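You operate a simulated robot arm through the tools that you are given. There is no shell and no other tool.

You are at the controls of a simulated robot arm. One attempt, no reset.

TASK
Pull-test the black strap piece at 60 N and bin it by the gauge.
Fine: piece on the bed, clamp on, knob up to 60 N till a word shows, knob back, clamp off; PASS green, HOLD yellow.

The check looks at the end state, three seconds after you hand in, the way a careful person would. Anything else that was tipped, shoved, dropped, spilled or broken makes it a failure.

THE ROBOT
A 6-joint arm with a two-finger gripper, fixed in place. Base frame: the origin is at the foot of the arm, x ahead of it, y to its left, z up; the work surface is at about z = 850. Lengths are in mm, angles in degrees, forces in N, time in s.
Its first joint turns from -166.0 to 166.0 degrees. Payload 3.43 kg.
The TCP is the grasp point between the finger pads, 20 mm short of the fingertips. In the tool frame z runs along the fingers and y along their closing line. Largest opening 190 mm; the body of the gripper starts 248 mm behind the TCP.
Orientation is that of the tool frame in the base frame, as [roll, pitch, yaw] about the fixed x, y, z axes, in that order (R = Rz(yaw) Ry(pitch) Rx(roll)). With the fingers straight down and closing along the base's y, the tool's x points along the base's -x, its y along +y and its z along -z.

THE INTERFACE
- The arm moves only by the tool play_rows. Its arguments are lists of equal length, an entry for each row: "delta_pos": the shift along the tool's x, y, z in units of 25 mm (1.0 is 25 mm), a list of three; "angular": the turn, a rotation vector about the tool's x, y, z in units of 8 degrees (1.0 is 8 degrees), a list of three; "hand": the opening, from 0 (shut) to 1 (fully open). In form: {"delta_pos": [[dx, dy, dz], ...], "angular": [[wx, wy, wz], ...], "hand": [hand, ...]}. A call has 1 to 20 rows; each row shifts and turns the commanded pose from where the row before left it, along the tool's axes as they then stand. A call with a number of a shift or a turn outside -1 to 1 is refused whole. A row lasts 0.2 s, in which the tool goes at most 50 mm and 8.6 degrees; a call with a longer step from one row to the next is refused whole, and so is a gripper value outside its range. A pose out of reach is approached as far as the arm can. The call stops where the force on the tool passes 70 N (or 10 N more than at its start, if that is more) or the arm is blocked; 0.2 s more then pass. The fingers move at their own pace (about 153 mm/s each) and stop on an object; they squeeze with about 31 N. The grip force told is the motor's: it shows also when the fingers shut on nothing. Time passes only in rows, and 0.2 s behind the last, so rows that do not move let the fingers close. The reply holds the time, the measured pose of the TCP, the force on the tool along the base axes, the opening and the grip force, in the units named above and with some noise, with the torque about the TCP (base axes, N m) and any sound that the robot's microphone picked up.
- Cameras (640 x 400 px; columns grow to the right, rows downward): "scene" is fixed at [57.8, -653.1, 1594.5]; the picture's right is [0.65, -0.76, 0.00], its down [-0.32, -0.28, -0.90] and it looks along [0.69, 0.59, -0.43] (base axes); focal length 316 px, centre (320, 200). "wrist" rides on the gripper at [70, -8, -288] in the tool frame; the picture's right is [0.12, 0.99, 0.00], its down [-0.96, 0.12, -0.25] and it looks along [-0.24, 0.03, 0.97] (tool axes); focal length 261 px, centre (320, 200). There is no depth. A picture from a camera that has moved, and an enlarged one, comes with that camera's place and axes in the base frame and with its lens. The place of the scene camera against the robot may be out by one fixed shift of up to 12 mm in any direction.
- capture(camera): a new picture of that camera. No time passes.
- slide_trunk(by): slides the trunk up (or, below 0, down) by that many mm; the arm rides with it, the base frame stays. It gives what a move gives, with no picture.
- inspect(camera, box): a new picture of the part [left, top, right, bottom] of that camera's present view, enlarged. No time passes.
- finish_job(): hands the job in; it is judged then, once.

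Places have to be worked out from the pictures, the camera data and where the tool is seen. Open the gripper and draw the arm clear of the work before you hand the job in, unless the task says otherwise.

The tools are called after "Request:" by a JSON object that holds its "api" and its "payload". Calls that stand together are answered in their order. play_rows: Moves the arm, as the interface text tells. Its arguments: {"type":"object","properties":{"delta_pos":{"type":"array","items":{"type":"array","items":{"type":"number"}}},"angular":{"type":"array","items":{"type":"array","items":{"type":"number"}}},"hand":{"type":"array","items":{"type":"number"}}},"required":["delta_pos","angular","hand"]} The other tools are called the same way: slide_trunk (by) slides the trunk up or down; capture (camera) takes a picture; inspect (camera, box) takes an enlarged picture of a part of a camera's view; finish_job () hands the job in.

At the start:

```text
time: 0.0
tool_pos: [765.1, 114.5, 1307.5]
ee_rot: [-180.0, -0.1, 180.0]
wrist_force: [0.2, -0.3, -0.7]
moment: [-0.02, 0.02, 0.03]
width: 190.0
grasp_force: 0.0
trunk travel left (down, up): [-275.0, 165.0]
```

scene: 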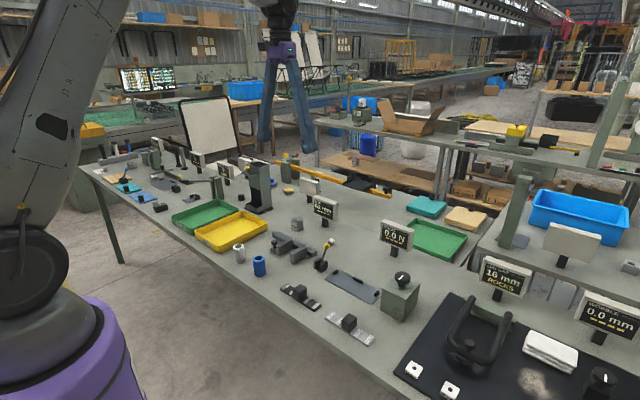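
wrist: 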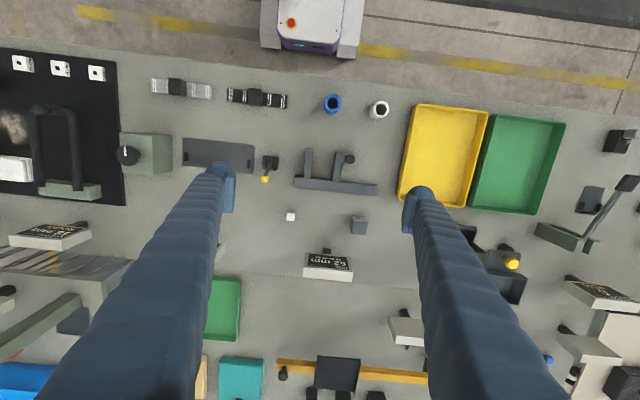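

I'll begin by looking closer at the area with the pull tester (0.0 N gauge, bed, clamp, knob) and the strap pieces.

Request:
{"api": "inspect", "payload": {"camera": "scene", "box": [260, 200, 440, 350]}}

Request:
{"api": "inspect", "payload": {"camera": "wrist", "box": [100, 60, 300, 220]}}

Request:
{"api": "inspect", "payload": {"camera": "scene", "box": [160, 150, 340, 280]}}

```text
2.67 times, centred on (350, 275) of scene
camera zoom: at [57.8, -653.1, 1594.5], right [0.65, -0.76, 0.0], down [-0.32, -0.28, -0.9], along [0.69, 0.59, -0.43], focal length 842 px, centre (240, 0)
```

zoom: 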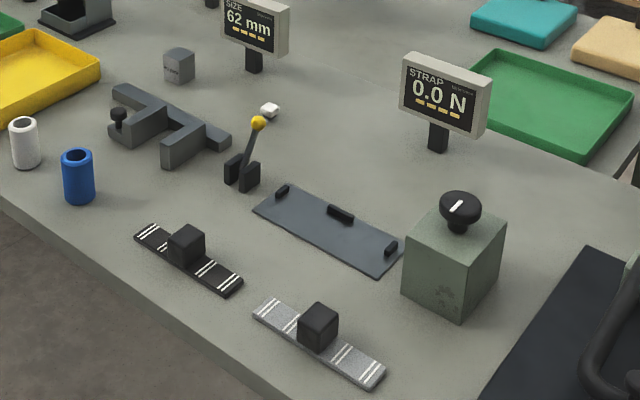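

```text
2.50 times, centred on (200, 140) of wrist
camera zoom: at [695.8, 107.1, 1596.0], right [-0.12, 0.99, 0.0], down [0.96, 0.12, 0.25], along [0.24, 0.03, -0.97], focal length 652 px, centre (620, 350)
```

zoom: 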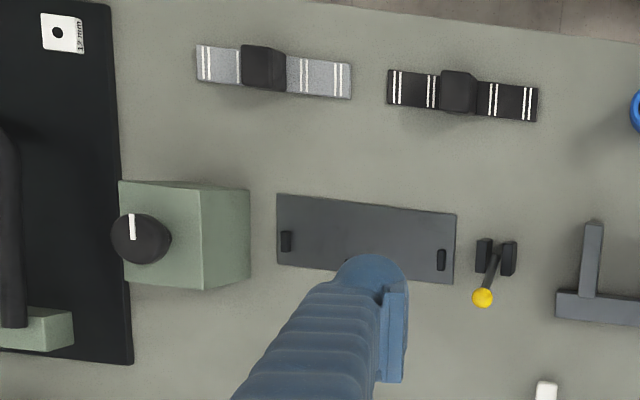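

```text
3.08 times, centred on (250, 215) of scene
camera zoom: at [57.8, -653.1, 1594.5], right [0.65, -0.76, 0.0], down [-0.32, -0.28, -0.9], along [0.69, 0.59, -0.43], focal length 972 px, centre (535, 154)
```

zoom: 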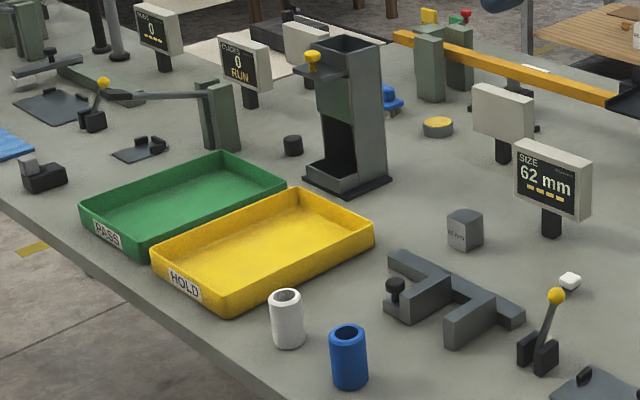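

The black strap (with a block handle) is around (622, -69), the bed around (787, -168), the clamp lever near (790, -25), and the knob near (800, -350). I'll shift the arm in -y at a safe height to get a clearer overhead view of the fixture.

Request:
{"api": "play_rows", "payload": {"delta_pos": [[0, -1, 0], [0, -1, 0], [0, -1, 0], [0, -1, 0], [0, -1, 0], [0, -1, 0], [0, -1, 0], [0, -1, 0], [0, -1, 0], [0, -1, 0]], "angular": [[0, 0, 0], [0, 0, 0], [0, 0, 0], [0, 0, 0], [0, 0, 0], [0, 0, 0], [0, 0, 0], [0, 0, 0], [0, 0, 0], [0, 0, 0]], "hand": [1, 1, 1, 1, 1, 1, 1, 1, 1, 1]}}

Request:
{"api": "capture", "payload": {"camera": "wrist"}}

Request:
{"api": "capture", "payload": {"camera": "scene"}}

```text
time: 2.2
tool_pos: [766.7, -134.9, 1308.9]
ee_rot: [-180.0, -0.1, 180.0]
wrist_force: [-0.1, -0.4, 0.0]
moment: [0.03, 0.03, 0.02]
width: 189.9
grasp_force: 0.1
trunk travel left (down, up): [-275.0, 165.0]
```

```text
taken
camera wrist: at [696.3, -143.0, 1596.7], right [-0.12, 0.99, 0.0], down [0.96, 0.12, 0.25], along [0.24, 0.03, -0.97], focal length 261 px, centre (320, 200)
```

wrist: 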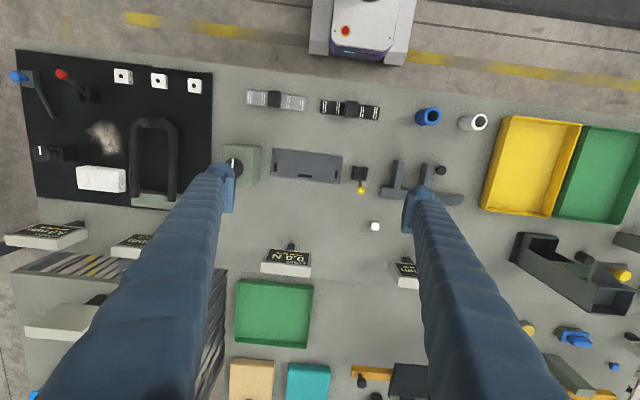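

```text
taken
```

scene: 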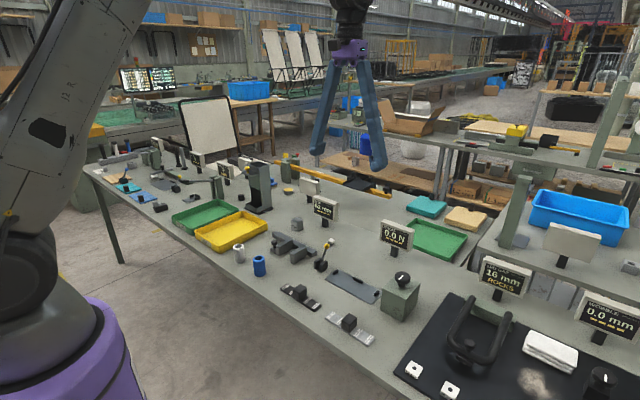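

Now the bed, clamp and both straps are in view between the fingers; I'll enlarge that region for detail.

Request:
{"api": "inspect", "payload": {"camera": "wrist", "box": [220, 80, 400, 200]}}

Request:
{"api": "inspect", "payload": {"camera": "scene", "box": [300, 225, 430, 325]}}

Request:
{"api": "inspect", "payload": {"camera": "wrist", "box": [240, 230, 340, 290]}}

Request:
{"api": "inspect", "payload": {"camera": "scene", "box": [370, 210, 430, 260]}}

```text
3.33 times, centred on (310, 140) of wrist
camera zoom: at [696.3, -143.0, 1596.7], right [-0.12, 0.99, 0.0], down [0.96, 0.12, 0.25], along [0.24, 0.03, -0.97], focal length 869 px, centre (353, 400)
```

zoom: 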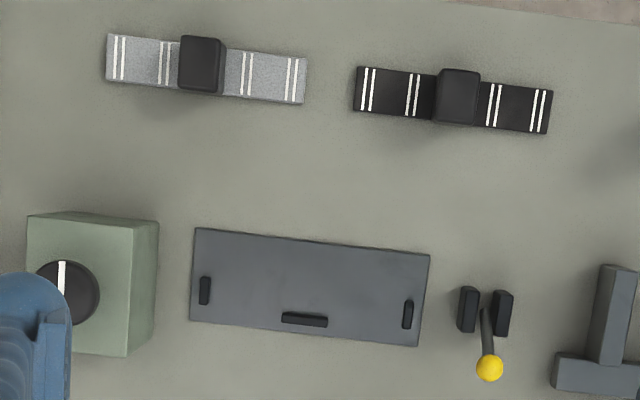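

```text
4.00 times, centred on (365, 275) of scene
camera zoom: at [57.8, -653.1, 1594.5], right [0.65, -0.76, 0.0], down [-0.32, -0.28, -0.9], along [0.69, 0.59, -0.43], focal length 1264 px, centre (140, -100)
```

zoom: 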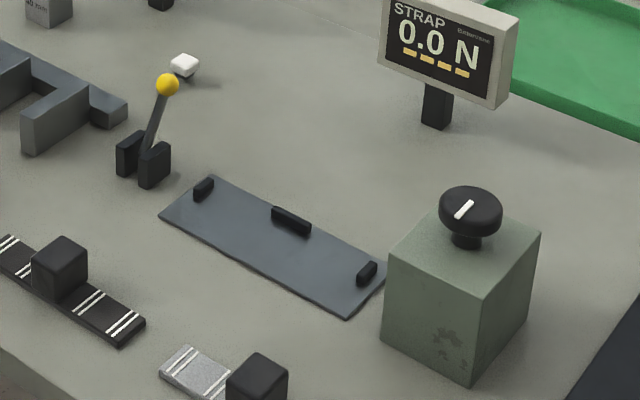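

```text
6.40 times, centred on (290, 260) of wrist
camera zoom: at [696.3, -143.0, 1596.7], right [-0.12, 0.99, 0.0], down [0.96, 0.12, 0.25], along [0.24, 0.03, -0.97], focal length 1668 px, centre (512, -184)
```

zoom: 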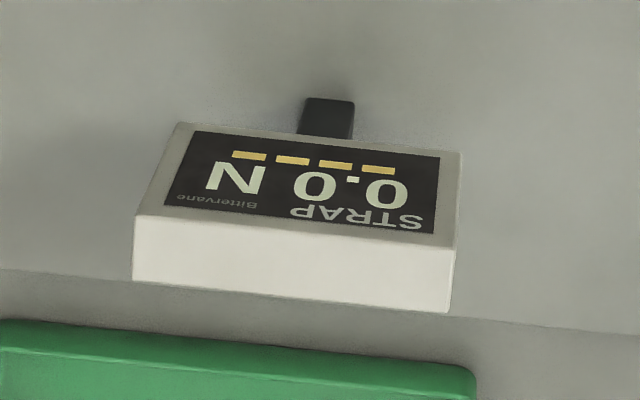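

```text
8.00 times, centred on (400, 235) of scene
camera zoom: at [57.8, -653.1, 1594.5], right [0.65, -0.76, 0.0], down [-0.32, -0.28, -0.9], along [0.69, 0.59, -0.43], focal length 2528 px, centre (-320, -80)
```

zoom: 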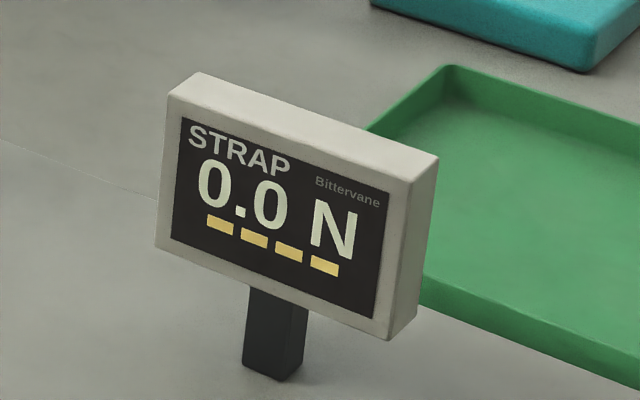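

The bed has two end lugs (y≈-256 and -83) and a back lug (x≈815), so the strap belongs centred around (791, -170), lying along y. I'll move above the black strap at a moderate height with a partial opening to measure it more precisely.

Request:
{"api": "play_rows", "payload": {"delta_pos": [[0.52, 0.236, 0.942], [0.52, 0.236, 0.942], [0.52, 0.236, 0.942], [0.52, 0.236, 0.942], [0.52, 0.236, 0.942], [0.52, 0.236, 0.942], [0.52, 0.236, 0.942], [0.52, 0.236, 0.942], [0.52, 0.236, 0.942], [0.52, 0.236, 0.942], [0.52, 0.236, 0.942]], "angular": [[0, 0, 0], [0, 0, 0], [0, 0, 0], [0, 0, 0], [0, 0, 0], [0, 0, 0], [0, 0, 0], [0, 0, 0], [0, 0, 0], [0, 0, 0], [0, 0, 0]], "hand": [0.5, 0.5, 0.5, 0.5, 0.5, 0.5, 0.5, 0.5, 0.5, 0.5, 0.5]}}

Request:
{"api": "capture", "payload": {"camera": "wrist"}}

Request:
{"api": "capture", "payload": {"camera": "scene"}}

```text
time: 4.6
tool_pos: [622.4, -69.0, 1048.6]
ee_rot: [180.0, 0.0, -180.0]
wrist_force: [0.5, 0.2, 0.0]
moment: [-0.04, 0.0, -0.02]
width: 95.3
grasp_force: 0.1
trunk travel left (down, up): [-275.0, 165.0]
```

```text
taken
camera wrist: at [552.6, -77.5, 1337.5], right [-0.12, 0.99, 0.0], down [0.96, 0.12, 0.25], along [0.24, 0.03, -0.97], focal length 261 px, centre (320, 200)
```

wrist: 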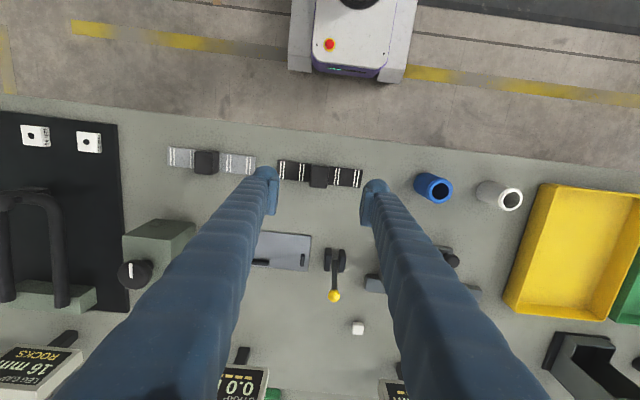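

```text
taken
```

scene: 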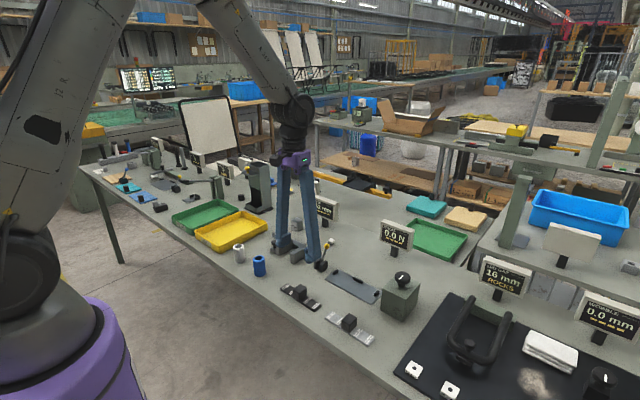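

The strap is between the fingertips; I'll enlarge both views to refine its centre and its heights.

Request:
{"api": "inspect", "payload": {"camera": "wrist", "box": [260, 140, 380, 215]}}

Request:
{"api": "inspect", "payload": {"camera": "scene", "box": [260, 230, 360, 320]}}

Request:
{"api": "inspect", "payload": {"camera": "wrist", "box": [250, 210, 380, 310]}}

```text
5.33 times, centred on (320, 178) of wrist
camera zoom: at [552.6, -77.5, 1337.5], right [-0.12, 0.99, 0.0], down [0.96, 0.12, 0.25], along [0.24, 0.03, -0.97], focal length 1390 px, centre (320, 320)
```

zoom: 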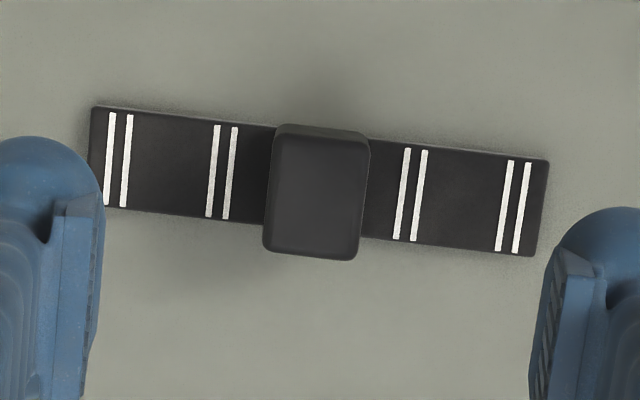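

```text
4.44 times, centred on (310, 275) of scene
camera zoom: at [57.8, -653.1, 1594.5], right [0.65, -0.76, 0.0], down [-0.32, -0.28, -0.9], along [0.69, 0.59, -0.43], focal length 1404 px, centre (364, -133)
```

zoom: 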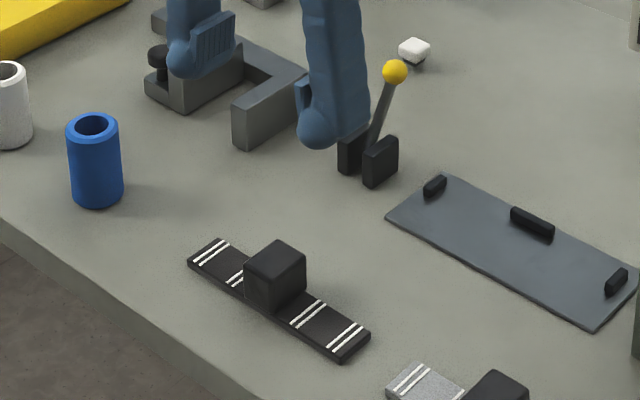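

```text
4.00 times, centred on (315, 260) of wrist
camera zoom: at [552.6, -77.5, 1337.5], right [-0.12, 0.99, 0.0], down [0.96, 0.12, 0.25], along [0.24, 0.03, -0.97], focal length 1043 px, centre (340, -40)
```

zoom: 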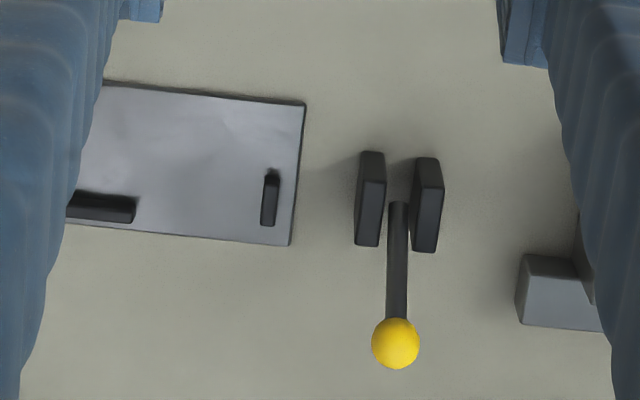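

The strap centre is about (624, -70), aligned with y. I'll zoom in on the block from the scene camera to get its height before descending.

Request:
{"api": "inspect", "payload": {"camera": "scene", "box": [295, 278, 350, 315]}}

Request:
{"api": "inspect", "payload": {"camera": "scene", "box": [275, 275, 330, 315]}}

Request:
{"api": "inspect", "payload": {"camera": "scene", "box": [375, 260, 430, 325]}}

```text
10.81 times, centred on (322, 296) of scene
camera zoom: at [57.8, -653.1, 1594.5], right [0.65, -0.76, 0.0], down [-0.32, -0.28, -0.9], along [0.69, 0.59, -0.43], focal length 3416 px, centre (293, -843)
```

zoom: 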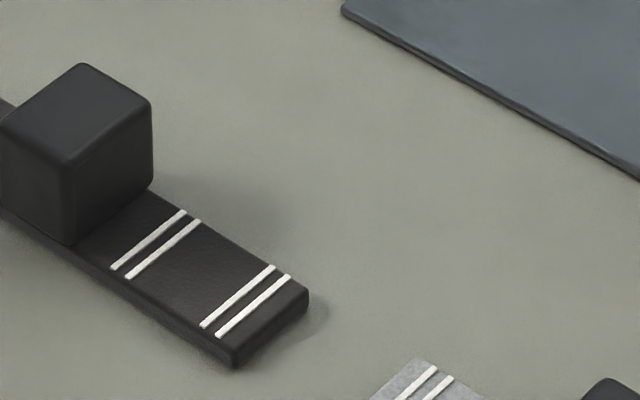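

```text
10.00 times, centred on (302, 295) of scene
camera zoom: at [57.8, -653.1, 1594.5], right [0.65, -0.76, 0.0], down [-0.32, -0.28, -0.9], along [0.69, 0.59, -0.43], focal length 3159 px, centre (495, -750)
```

zoom: 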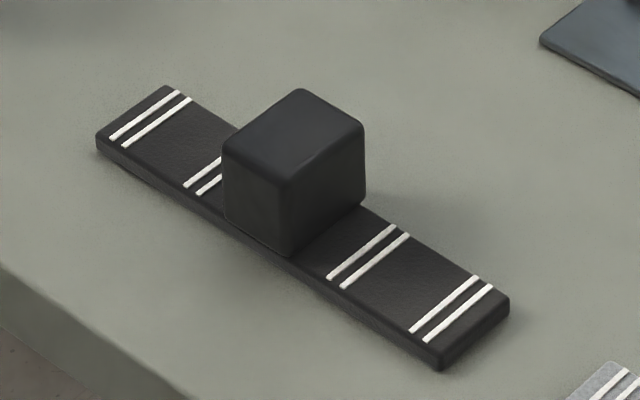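

```text
6.15 times, centred on (402, 292) of scene
camera zoom: at [57.8, -653.1, 1594.5], right [0.65, -0.76, 0.0], down [-0.32, -0.28, -0.9], along [0.69, 0.59, -0.43], focal length 1944 px, centre (-188, -369)
```

zoom: 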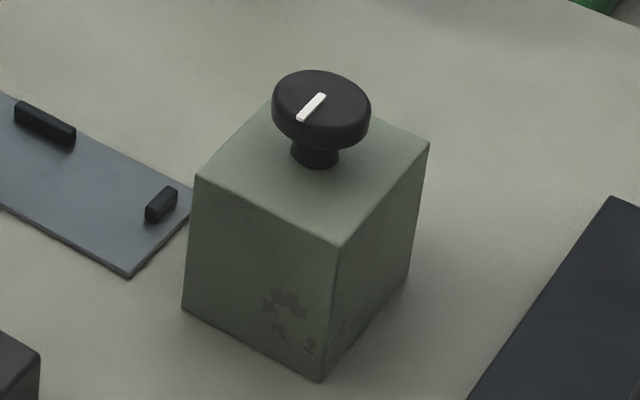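

The block is ~30 mm across and its top is near z≈887, with the strap top near 858. I'll descend so the tips stop just above the strap (TCP ≈ 884), centred on the block.

Request:
{"api": "play_rows", "payload": {"delta_pos": [[-0.064, -0.04, 1], [0, 0, 1], [0, 0, 1], [0, 0, 1], [0, 0, 1], [0, 0, 0.8], [0, 0, 0.5], [0, 0, 0.28], [0, 0, 0]], "angular": [[0, 0, 0], [0, 0, 0], [0, 0, 0], [0, 0, 0], [0, 0, 0], [0, 0, 0], [0, 0, 0], [0, 0, 0], [0, 0, 0]], "hand": [0.4, 0.4, 0.4, 0.4, 0.4, 0.4, 0.4, 0.4, 0.4]}}

Request:
{"api": "inspect", "payload": {"camera": "scene", "box": [265, 250, 365, 320]}}

Request:
{"api": "inspect", "payload": {"camera": "wrist", "box": [240, 110, 400, 210]}}

```text
time: 6.6
tool_pos: [624.4, -70.8, 885.6]
ee_rot: [-179.9, 0.0, 180.0]
wrist_force: [0.4, 0.6, -0.3]
moment: [0.0, -0.01, -0.01]
width: 76.1
grasp_force: 0.0
trunk travel left (down, up): [-275.0, 165.0]
```

```text
5.71 times, centred on (315, 285) of scene
camera zoom: at [57.8, -653.1, 1594.5], right [0.65, -0.76, 0.0], down [-0.32, -0.28, -0.9], along [0.69, 0.59, -0.43], focal length 1805 px, centre (349, -286)
```

zoom: 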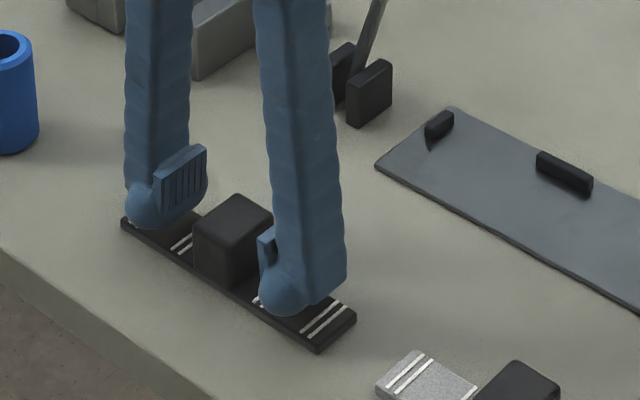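

```text
4.00 times, centred on (320, 160) of wrist
camera zoom: at [553.8, -79.0, 1173.7], right [-0.12, 0.99, 0.0], down [0.96, 0.12, 0.25], along [0.24, 0.03, -0.97], focal length 1043 px, centre (320, 360)
```

zoom: 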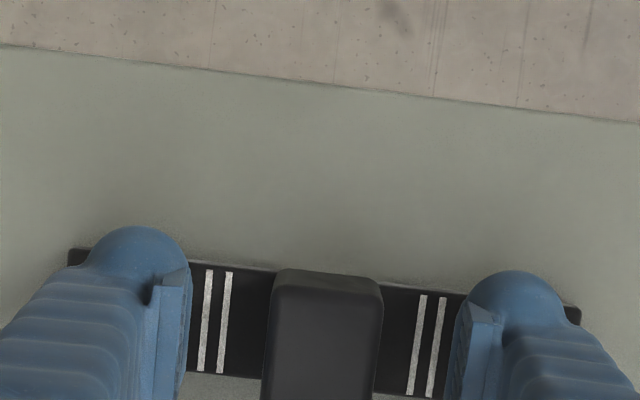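

The fingers straddle the block without contacting the strap. I lower ~2 mm more and close on the block.

Request:
{"api": "play_rows", "payload": {"delta_pos": [[0, 0, 0.08], [0, 0, 0], [0, 0, 0], [0, 0, 0], [0, 0, 0]], "angular": [[0, 0, 0], [0, 0, 0], [0, 0, 0], [0, 0, 0], [0, 0, 0]], "hand": [0.4, 0.1, 0.1, 0.1, 0.1]}}

Request:
{"api": "inspect", "payload": {"camera": "scene", "box": [265, 250, 365, 320]}}

```text
time: 7.8
tool_pos: [622.8, -70.4, 883.6]
ee_rot: [180.0, 0.0, 179.9]
wrist_force: [0.4, 0.2, 0.3]
moment: [-0.03, 0.01, 0.01]
width: 30.5
grasp_force: 30.7
trunk travel left (down, up): [-275.0, 165.0]
```

```text
5.71 times, centred on (315, 285) of scene
camera zoom: at [57.8, -653.1, 1594.5], right [0.65, -0.76, 0.0], down [-0.32, -0.28, -0.9], along [0.69, 0.59, -0.43], focal length 1805 px, centre (349, -286)
```

zoom: 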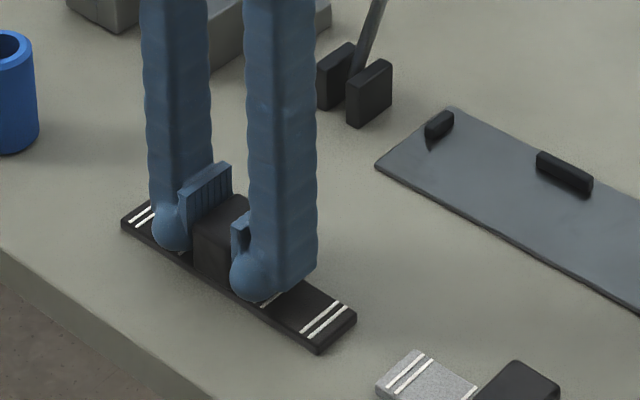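

Gripped (30.5 mm, 31 N). Lift 100 mm, then travel in y and x to above the bed.

Request:
{"api": "play_rows", "payload": {"delta_pos": [[0, 0, -0.5], [0, 0, -1], [0, 0, -1], [0, 0, -1], [0, 0, -0.5], [-0.5, -1, 0], [-1, -1, 0], [-1, -1, 0], [-1, -1, 0], [-1, 0, 0], [-1, 0, 0], [-0.7, 0, 0], [-0.4, 0, 0], [-0.1, 0, 0], [0, 0, 0]], "angular": [[0, 0, 0], [0, 0, 0], [0, 0, 0], [0, 0, 0], [0, 0, 0], [0, 0, 0], [0, 0, 0], [0, 0, 0], [0, 0, 0], [0, 0, 0], [0, 0, 0], [0, 0, 0], [0, 0, 0], [0, 0, 0], [0, 0, 0]], "hand": [0.1, 0.1, 0.1, 0.1, 0.1, 0.1, 0.1, 0.1, 0.1, 0.1, 0.1, 0.1, 0.1, 0.1, 0.1]}}

Request:
{"api": "capture", "payload": {"camera": "wrist"}}

Request:
{"api": "capture", "payload": {"camera": "scene"}}

```text
time: 11.0
tool_pos: [791.6, -171.5, 983.9]
ee_rot: [180.0, 0.0, -180.0]
wrist_force: [0.8, -1.1, -0.4]
moment: [0.0, -0.03, -0.01]
width: 30.4
grasp_force: 30.8
trunk travel left (down, up): [-275.0, 165.0]
```

```text
taken
camera wrist: at [721.6, -178.8, 1271.7], right [-0.12, 0.99, 0.0], down [0.96, 0.12, 0.25], along [0.24, 0.03, -0.97], focal length 261 px, centre (320, 200)
```

wrist: 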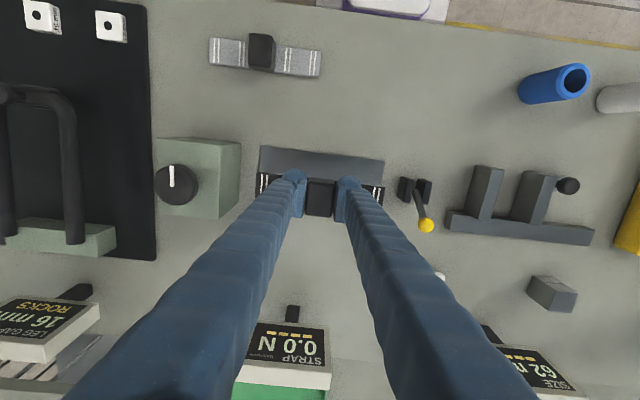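

```text
taken
```

scene: 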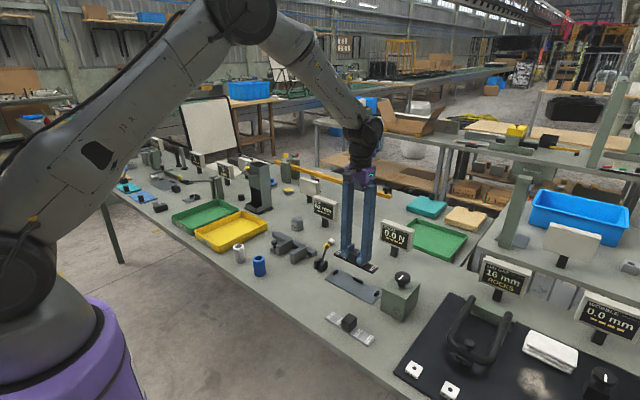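

The strap hangs level over the bed. I'll zoom to check its alignment relative to the bed and lugs.

Request:
{"api": "inspect", "payload": {"camera": "wrist", "box": [240, 130, 400, 230]}}

Request:
{"api": "inspect", "payload": {"camera": "scene", "box": [315, 225, 415, 315]}}

```text
4.00 times, centred on (320, 180) of wrist
camera zoom: at [721.6, -178.8, 1271.7], right [-0.12, 0.99, 0.0], down [0.96, 0.12, 0.25], along [0.24, 0.03, -0.97], focal length 1043 px, centre (320, 280)
```

zoom: 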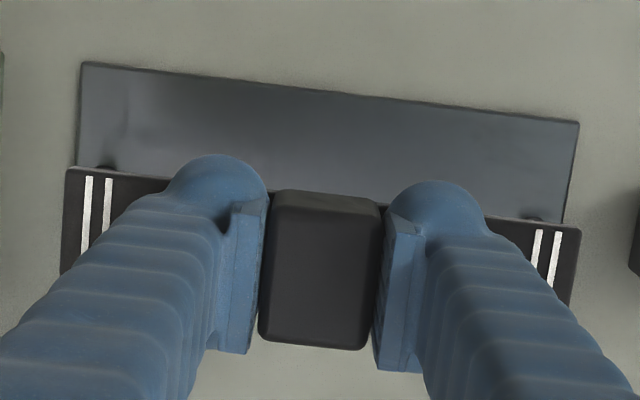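

```text
4.44 times, centred on (365, 270) of scene
camera zoom: at [57.8, -653.1, 1594.5], right [0.65, -0.76, 0.0], down [-0.32, -0.28, -0.9], along [0.69, 0.59, -0.43], focal length 1404 px, centre (120, -111)
```

zoom: 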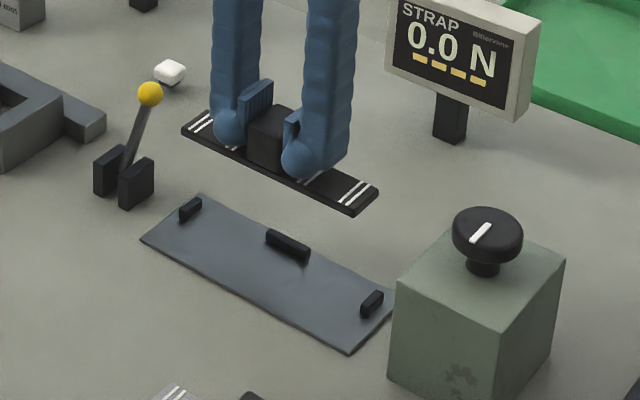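

Relative to the bed and lugs (centre ≈ (790.4, -170)), the strap is ~1.5 mm too far in x and ~1 mm low in y. I correct this and descend to a hover just above the lugs.

Request:
{"api": "play_rows", "payload": {"delta_pos": [[0.06, 0.04, 1], [0, 0, 1], [0, 0, 0.8], [0, 0, 0.2], [0, 0, 0]], "angular": [[0, 0, 0], [0, 0, 0], [0, 0, 0], [0, 0, 0], [0, 0, 0]], "hand": [0.1, 0.1, 0.1, 0.1, 0.1]}}

Request:
{"api": "inspect", "payload": {"camera": "wrist", "box": [240, 130, 400, 230]}}

Request:
{"api": "inspect", "payload": {"camera": "scene", "box": [320, 240, 400, 310]}}

```text
time: 12.2
tool_pos: [790.4, -170.1, 908.4]
ee_rot: [-180.0, -0.1, -179.9]
wrist_force: [-0.9, 0.3, -1.4]
moment: [0.01, -0.02, 0.01]
width: 30.8
grasp_force: 31.0
trunk travel left (down, up): [-275.0, 165.0]
```

```text
4.00 times, centred on (320, 180) of wrist
camera zoom: at [720.1, -178.0, 1196.5], right [-0.12, 0.99, 0.0], down [0.96, 0.12, 0.25], along [0.24, 0.03, -0.97], focal length 1043 px, centre (320, 280)
```

zoom: 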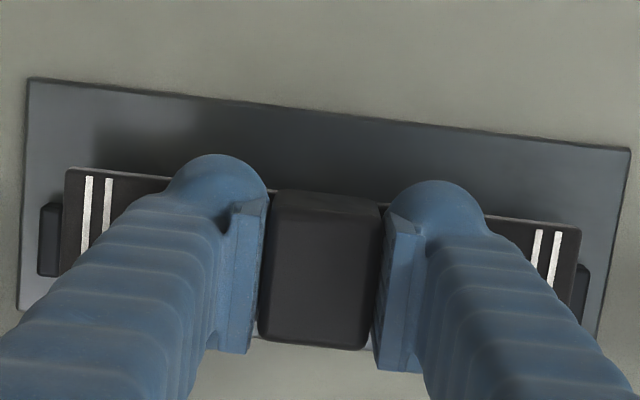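

```text
5.71 times, centred on (360, 275) of scene
camera zoom: at [57.8, -653.1, 1594.5], right [0.65, -0.76, 0.0], down [-0.32, -0.28, -0.9], along [0.69, 0.59, -0.43], focal length 1805 px, centre (91, -229)
```

zoom: 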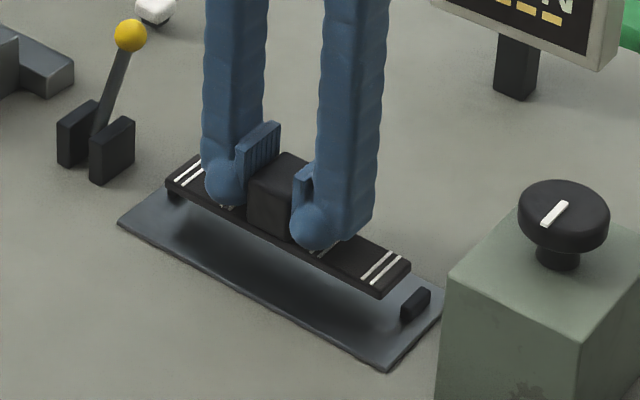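

Both ends clear the lugs evenly (≈±3 mm) and x matches the bed centre. Lowering slowly toward the seat, watching force.

Request:
{"api": "play_rows", "payload": {"delta_pos": [[0, 0, 0.3], [0, 0, 0.25], [0, 0, 0.1], [0, 0, 0.05], [0, 0, 0.05], [0, 0, 0]], "angular": [[0, 0, 0], [0, 0, 0], [0, 0, 0], [0, 0, 0], [0, 0, 0], [0, 0, 0]], "hand": [0.1, 0.1, 0.1, 0.1, 0.1, 0.1]}}

Request:
{"api": "inspect", "payload": {"camera": "scene", "box": [320, 240, 400, 310]}}

```text
time: 13.6
tool_pos: [790.3, -171.0, 890.9]
ee_rot: [-180.0, -0.1, -179.9]
wrist_force: [0.8, 0.8, -1.3]
moment: [0.03, 0.03, 0.02]
width: 30.5
grasp_force: 30.9
trunk travel left (down, up): [-275.0, 165.0]
```

```text
5.71 times, centred on (360, 275) of scene
camera zoom: at [57.8, -653.1, 1594.5], right [0.65, -0.76, 0.0], down [-0.32, -0.28, -0.9], along [0.69, 0.59, -0.43], focal length 1805 px, centre (91, -229)
```

zoom: 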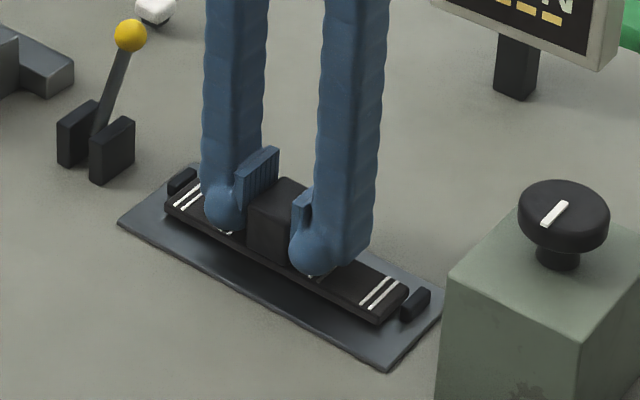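

The strap is now going down between the end lugs with no contact force. Continue in small ~1 mm steps to touch down.

Request:
{"api": "play_rows", "payload": {"delta_pos": [[0, 0, 0.04], [0, 0, 0.04], [0, 0, 0.04], [0, 0, 0]], "angular": [[0, 0, 0], [0, 0, 0], [0, 0, 0], [0, 0, 0]], "hand": [0.1, 0.1, 0.1, 0.1]}}

Request:
{"api": "inspect", "payload": {"camera": "scene", "box": [320, 240, 400, 310]}}

```text
time: 14.6
tool_pos: [790.1, -168.9, 888.5]
ee_rot: [-180.0, 0.0, -180.0]
wrist_force: [-0.6, -0.6, 8.4]
moment: [0.0, 0.07, 0.01]
width: 30.5
grasp_force: 31.0
trunk travel left (down, up): [-275.0, 165.0]
```

```text
5.71 times, centred on (360, 275) of scene
camera zoom: at [57.8, -653.1, 1594.5], right [0.65, -0.76, 0.0], down [-0.32, -0.28, -0.9], along [0.69, 0.59, -0.43], focal length 1805 px, centre (91, -229)
```

zoom: 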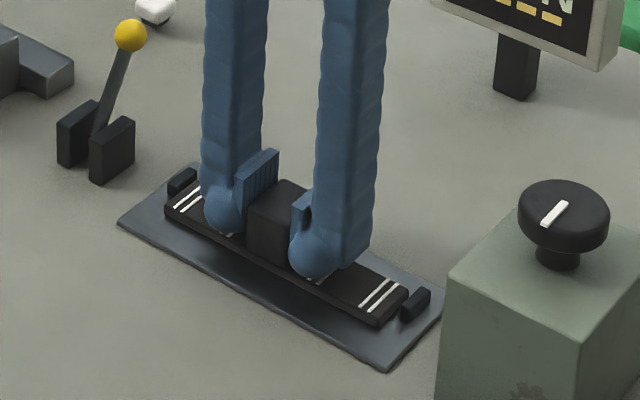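

Contact of 8 N at the expected bed height, with the strap between the lugs. Release the block and rise straight up.

Request:
{"api": "play_rows", "payload": {"delta_pos": [[0, 0, 0], [0, 0, 0], [0, 0, 0], [0, 0, -0.3], [0, 0, -1], [0, 0, -1], [0, 0, -1], [0, 0, -1], [0, 0, -1], [0, 0, -1]], "angular": [[0, 0, 0], [0, 0, 0], [0, 0, 0], [0, 0, 0], [0, 0, 0], [0, 0, 0], [0, 0, 0], [0, 0, 0], [0, 0, 0], [0, 0, 0]], "hand": [0.35, 0.35, 0.35, 0.35, 0.35, 0.35, 0.35, 0.35, 0.35, 0.35]}}

Request:
{"api": "inspect", "payload": {"camera": "scene", "box": [300, 220, 430, 310]}}

Request:
{"api": "inspect", "payload": {"camera": "wrist", "box": [220, 120, 440, 260]}}

```text
time: 16.8
tool_pos: [789.6, -169.2, 1045.4]
ee_rot: [-180.0, -0.1, -180.0]
wrist_force: [0.1, -0.9, 0.3]
moment: [0.02, 0.0, -0.01]
width: 66.7
grasp_force: 0.1
trunk travel left (down, up): [-275.0, 165.0]
```

```text
4.44 times, centred on (365, 265) of scene
camera zoom: at [57.8, -653.1, 1594.5], right [0.65, -0.76, 0.0], down [-0.32, -0.28, -0.9], along [0.69, 0.59, -0.43], focal length 1404 px, centre (120, -89)
```

zoom: 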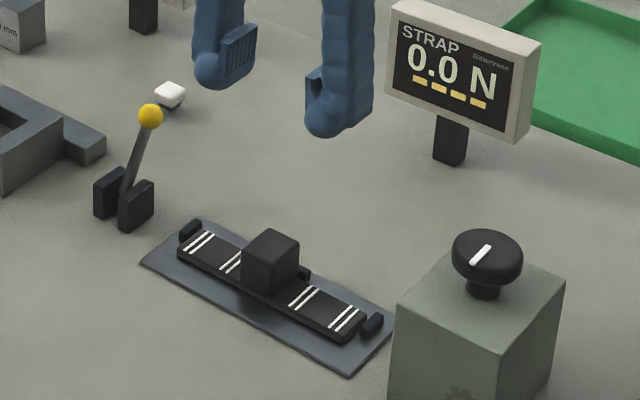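

```text
2.86 times, centred on (330, 190) of wrist
camera zoom: at [720.4, -177.5, 1333.3], right [-0.12, 0.99, 0.0], down [0.96, 0.12, 0.25], along [0.25, 0.03, -0.97], focal length 745 px, centre (291, 229)
```

zoom: 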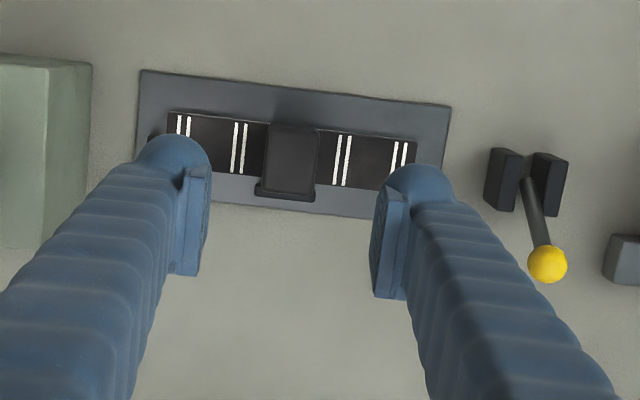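

The strap is lying on the bed between all lugs. Next the clamp lever: ball at ≈(823, -20, 934), leaning +x about its pivot. I'll close the fingers and position them on the +x side of the ball.

Request:
{"api": "play_rows", "payload": {"delta_pos": [[-0.5, 1, 0], [-0.5, 1, 0], [-0.5, 1, 0], [-0.5, 1, 0], [-0.5, 1, 0], [-0.5, 1, 0], [0, 0, 1], [0, 0, 1], [0, 0, 1], [0, 0, 0.7], [0, 0, 0.5], [0, 0, 0.2], [0, 0, 0]], "angular": [[0, 0, 0], [0, 0, 0], [0, 0, 0], [0, 0, 0], [0, 0, 0], [0, 0, 0], [0, 0, 0], [0, 0, 0], [0, 0, 0], [0, 0, 0], [0, 0, 0], [0, 0, 0], [0, 0, 0]], "hand": [0, 0, 0, 0, 0, 0, 0, 0, 0, 0, 0, 0, 0]}}

Request:
{"api": "inspect", "payload": {"camera": "scene", "box": [290, 210, 390, 290]}}

Request:
{"api": "capture", "payload": {"camera": "wrist"}}

```text
time: 19.6
tool_pos: [865.5, -20.7, 934.2]
ee_rot: [-179.9, 0.1, 180.0]
wrist_force: [-0.2, 0.1, -0.1]
moment: [0.02, 0.0, -0.02]
width: 0.1
grasp_force: 31.1
trunk travel left (down, up): [-275.0, 165.0]
```

```text
5.00 times, centred on (340, 250) of scene
camera zoom: at [57.8, -653.1, 1594.5], right [0.65, -0.76, 0.0], down [-0.32, -0.28, -0.9], along [0.69, 0.59, -0.43], focal length 1580 px, centre (220, -50)
```

zoom: 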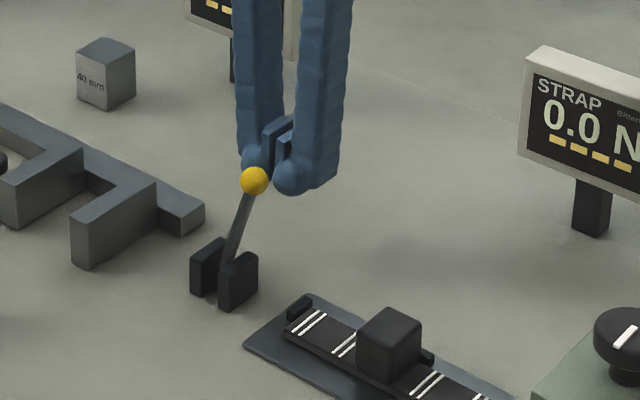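

```text
taken
camera wrist: at [795.2, -28.3, 1222.1], right [-0.12, 0.99, 0.0], down [0.96, 0.12, 0.25], along [0.24, 0.03, -0.97], focal length 261 px, centre (320, 200)
```

wrist: 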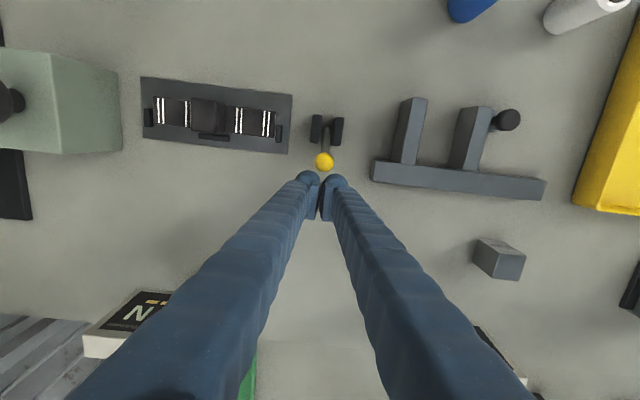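

The closed fingers are directly behind (+x of) the ball at the right height. Push in -x gently and watch the force.

Request:
{"api": "play_rows", "payload": {"delta_pos": [[0.4, 0, 0], [0.4, 0, 0], [0.4, 0, 0], [0.4, 0, 0], [0.4, 0, 0], [0, 0, 0]], "angular": [[0, 0, 0], [0, 0, 0], [0, 0, 0], [0, 0, 0], [0, 0, 0], [0, 0, 0]], "hand": [0, 0, 0, 0, 0, 0]}}

Request:
{"api": "inspect", "payload": {"camera": "scene", "box": [290, 210, 390, 290]}}

Request:
{"api": "inspect", "payload": {"camera": "wrist", "box": [240, 110, 400, 230]}}

```text
time: 21.0
tool_pos: [814.4, -19.4, 934.8]
ee_rot: [180.0, -0.1, -180.0]
wrist_force: [-0.3, 0.8, -0.1]
moment: [-0.01, 0.02, 0.0]
width: 0.0
grasp_force: 31.2
trunk travel left (down, up): [-275.0, 165.0]
```

```text
5.00 times, centred on (340, 250) of scene
camera zoom: at [57.8, -653.1, 1594.5], right [0.65, -0.76, 0.0], down [-0.32, -0.28, -0.9], along [0.69, 0.59, -0.43], focal length 1580 px, centre (220, -50)
```

zoom: 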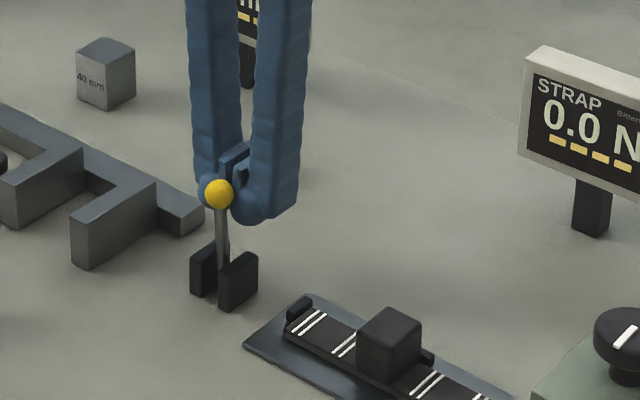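

```text
3.33 times, centred on (320, 170) of wrist
camera zoom: at [745.2, -28.2, 1222.0], right [-0.12, 0.99, 0.0], down [0.96, 0.12, 0.25], along [0.24, 0.03, -0.97], focal length 869 px, centre (320, 300)
```

zoom: 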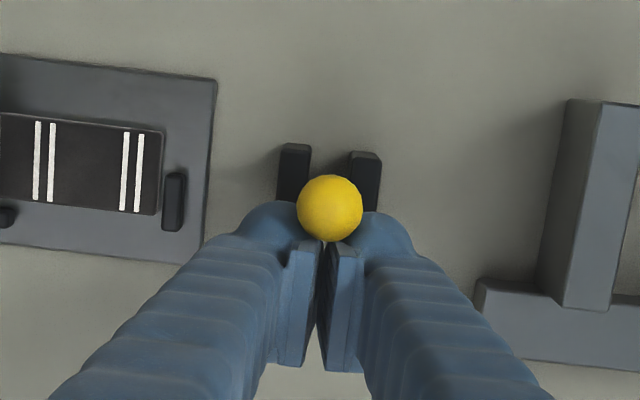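

The lever follows with almost no force and is near vertical. Continue pushing -x.

Request:
{"api": "play_rows", "payload": {"delta_pos": [[0.4, 0, 0], [0.4, 0, 0], [0.4, 0, 0], [0.2, 0, 0], [0, 0, 0]], "angular": [[0, 0, 0], [0, 0, 0], [0, 0, 0], [0, 0, 0], [0, 0, 0]], "hand": [0, 0, 0, 0, 0]}}

Request:
{"api": "inspect", "payload": {"camera": "scene", "box": [290, 210, 390, 290]}}

Request:
{"api": "inspect", "payload": {"camera": "wrist", "box": [240, 110, 400, 230]}}

```text
time: 22.2
tool_pos: [785.6, -20.0, 934.5]
ee_rot: [-179.9, 0.2, 180.0]
wrist_force: [33.1, -3.0, -6.0]
moment: [0.15, -0.44, 0.22]
width: 6.1
grasp_force: 34.3
trunk travel left (down, up): [-275.0, 165.0]
```

```text
5.00 times, centred on (340, 250) of scene
camera zoom: at [57.8, -653.1, 1594.5], right [0.65, -0.76, 0.0], down [-0.32, -0.28, -0.9], along [0.69, 0.59, -0.43], focal length 1580 px, centre (220, -50)
```

zoom: 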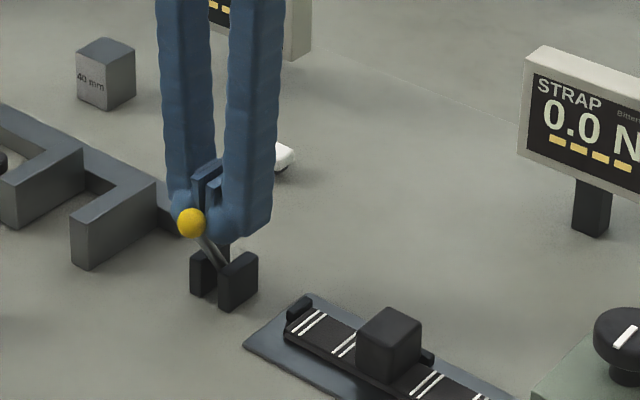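

```text
3.33 times, centred on (320, 170) of wrist
camera zoom: at [713.7, -28.1, 1221.9], right [-0.12, 0.99, 0.0], down [0.96, 0.12, 0.25], along [0.25, 0.03, -0.97], focal length 869 px, centre (320, 300)
```

zoom: 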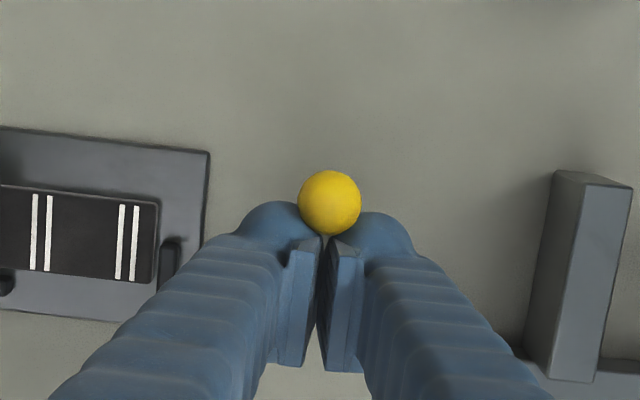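

The lever has reached its end stop on the other side (33 N reaction). Back off to +x, then raise and check whether it stays.

Request:
{"api": "play_rows", "payload": {"delta_pos": [[-0.4, 0, 0], [-0.8, 0, 0], [-1, 0, 0], [-0.5, 0, -0.5], [0, 0, -1], [0, 0, -1], [0, 0, -1], [0, 0, 0]], "angular": [[0, 0, 0], [0, 0, 0], [0, 0, 0], [0, 0, 0], [0, 0, 0], [0, 0, 0], [0, 0, 0], [0, 0, 0]], "hand": [0, 0, 0, 0, 0, 0, 0, 0]}}

Request:
{"api": "inspect", "payload": {"camera": "scene", "box": [290, 210, 390, 290]}}

Request:
{"api": "capture", "payload": {"camera": "wrist"}}

Request:
{"api": "inspect", "payload": {"camera": "scene", "box": [370, 210, 430, 260]}}

```text
time: 24.0
tool_pos: [847.1, -20.4, 1022.5]
ee_rot: [-180.0, 0.0, -180.0]
wrist_force: [0.4, -0.1, -0.1]
moment: [0.03, -0.02, 0.0]
width: 0.0
grasp_force: 34.1
trunk travel left (down, up): [-275.0, 165.0]
```

```text
5.00 times, centred on (340, 250) of scene
camera zoom: at [57.8, -653.1, 1594.5], right [0.65, -0.76, 0.0], down [-0.32, -0.28, -0.9], along [0.69, 0.59, -0.43], focal length 1580 px, centre (220, -50)
```

zoom: 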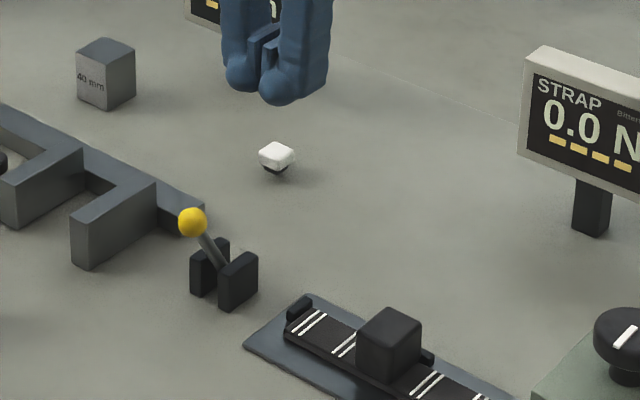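

```text
taken
camera wrist: at [777.6, -28.0, 1309.1], right [-0.12, 0.99, 0.0], down [0.96, 0.12, 0.25], along [0.24, 0.03, -0.97], focal length 261 px, centre (320, 200)
```

wrist: 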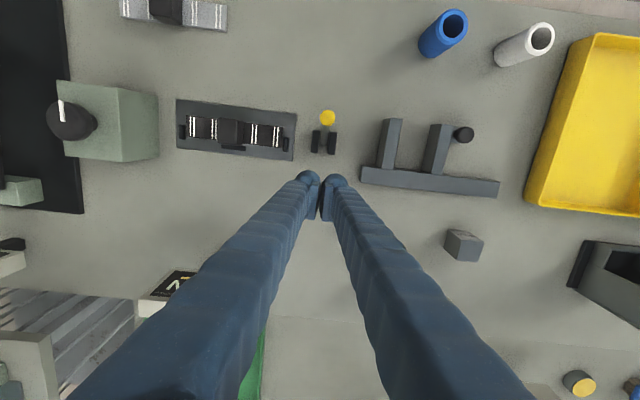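

```text
8.00 times, centred on (400, 235) of scene
camera zoom: at [57.8, -653.1, 1594.5], right [0.65, -0.76, 0.0], down [-0.32, -0.28, -0.9], along [0.69, 0.59, -0.43], focal length 2528 px, centre (-320, -80)
```

zoom: 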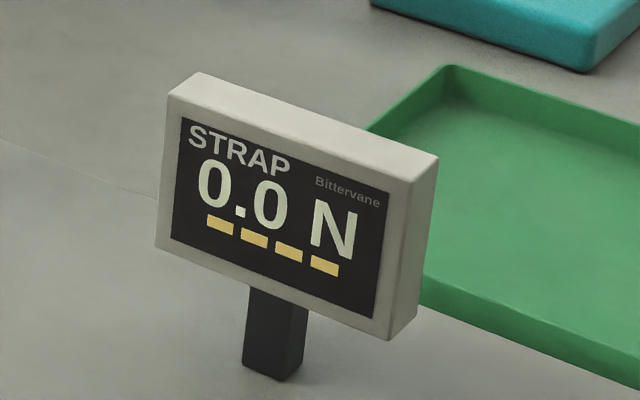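

The lever stays over on the -x side; clamp is on. Now I'll raise and go above the knob (≈(799, -341), top ≈ 960), opening the fingers on the way.

Request:
{"api": "play_rows", "payload": {"delta_pos": [[0, 0, -1], [0, 0, -1], [0.148, -0.988, 0], [0.148, -0.988, 0], [0.148, -0.988, 0], [0.148, -0.988, 0], [0.148, -0.988, 0], [0.148, -0.988, 0], [0.148, -0.988, 0], [0.148, -0.988, 0], [0.148, -0.988, 0], [0.148, -0.988, 0], [0.148, -0.988, 0], [0.148, -0.988, 0], [0.148, -0.988, 0], [0, 0, 0]], "angular": [[0, 0, 0], [0, 0, 0], [0, 0, 0], [0, 0, 0], [0, 0, 0], [0, 0, 0], [0, 0, 0], [0, 0, 0], [0, 0, 0], [0, 0, 0], [0, 0, 0], [0, 0, 0], [0, 0, 0], [0, 0, 0], [0, 0, 0], [0, 0, 0]], "hand": [0, 0, 0.45, 0.45, 0.45, 0.45, 0.45, 0.45, 0.45, 0.45, 0.45, 0.45, 0.45, 0.45, 0.45, 0.45]}}

Request:
{"api": "capture", "payload": {"camera": "wrist"}}

Request:
{"api": "inspect", "payload": {"camera": "wrist", "box": [250, 120, 390, 230]}}

Request:
{"api": "capture", "payload": {"camera": "scene"}}

```text
time: 27.4
tool_pos: [800.1, -341.7, 1071.0]
ee_rot: [-179.9, 0.0, -180.0]
wrist_force: [0.2, -0.4, -0.2]
moment: [0.1, 0.0, -0.03]
width: 85.5
grasp_force: 0.1
trunk travel left (down, up): [-275.0, 165.0]
```

```text
taken
camera wrist: at [729.3, -349.7, 1358.8], right [-0.12, 0.99, 0.0], down [0.96, 0.12, 0.25], along [0.24, 0.03, -0.97], focal length 261 px, centre (320, 200)
```

wrist: 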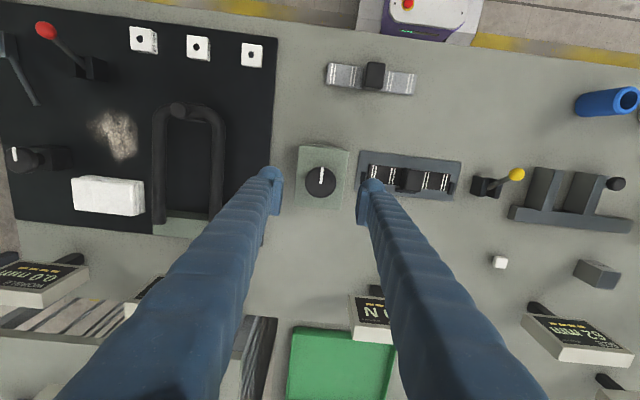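

```text
3.64 times, centred on (320, 175) of wrist
camera zoom: at [729.3, -349.7, 1358.8], right [-0.12, 0.99, 0.0], down [0.96, 0.12, 0.25], along [0.24, 0.03, -0.97], focal length 948 px, centre (320, 291)
```

zoom: 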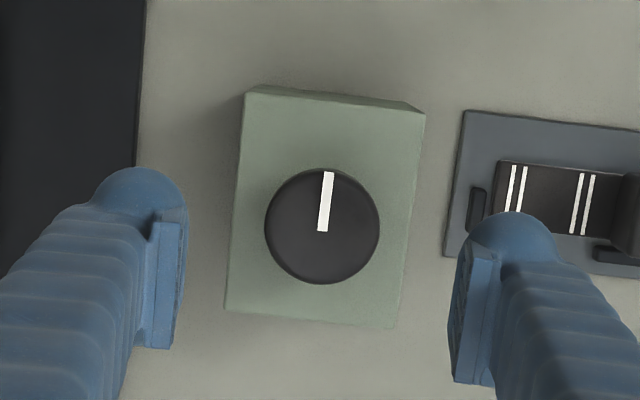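

```text
taken
```

scene: 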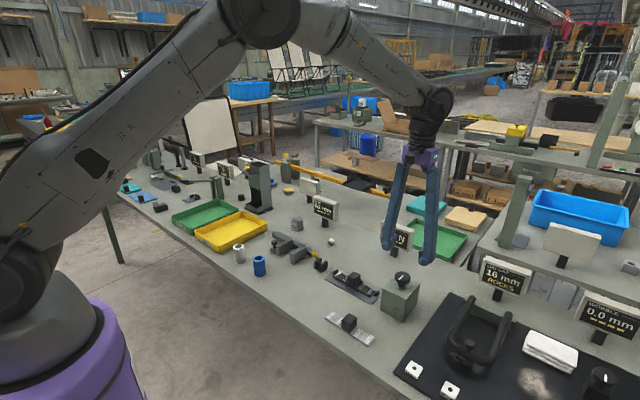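

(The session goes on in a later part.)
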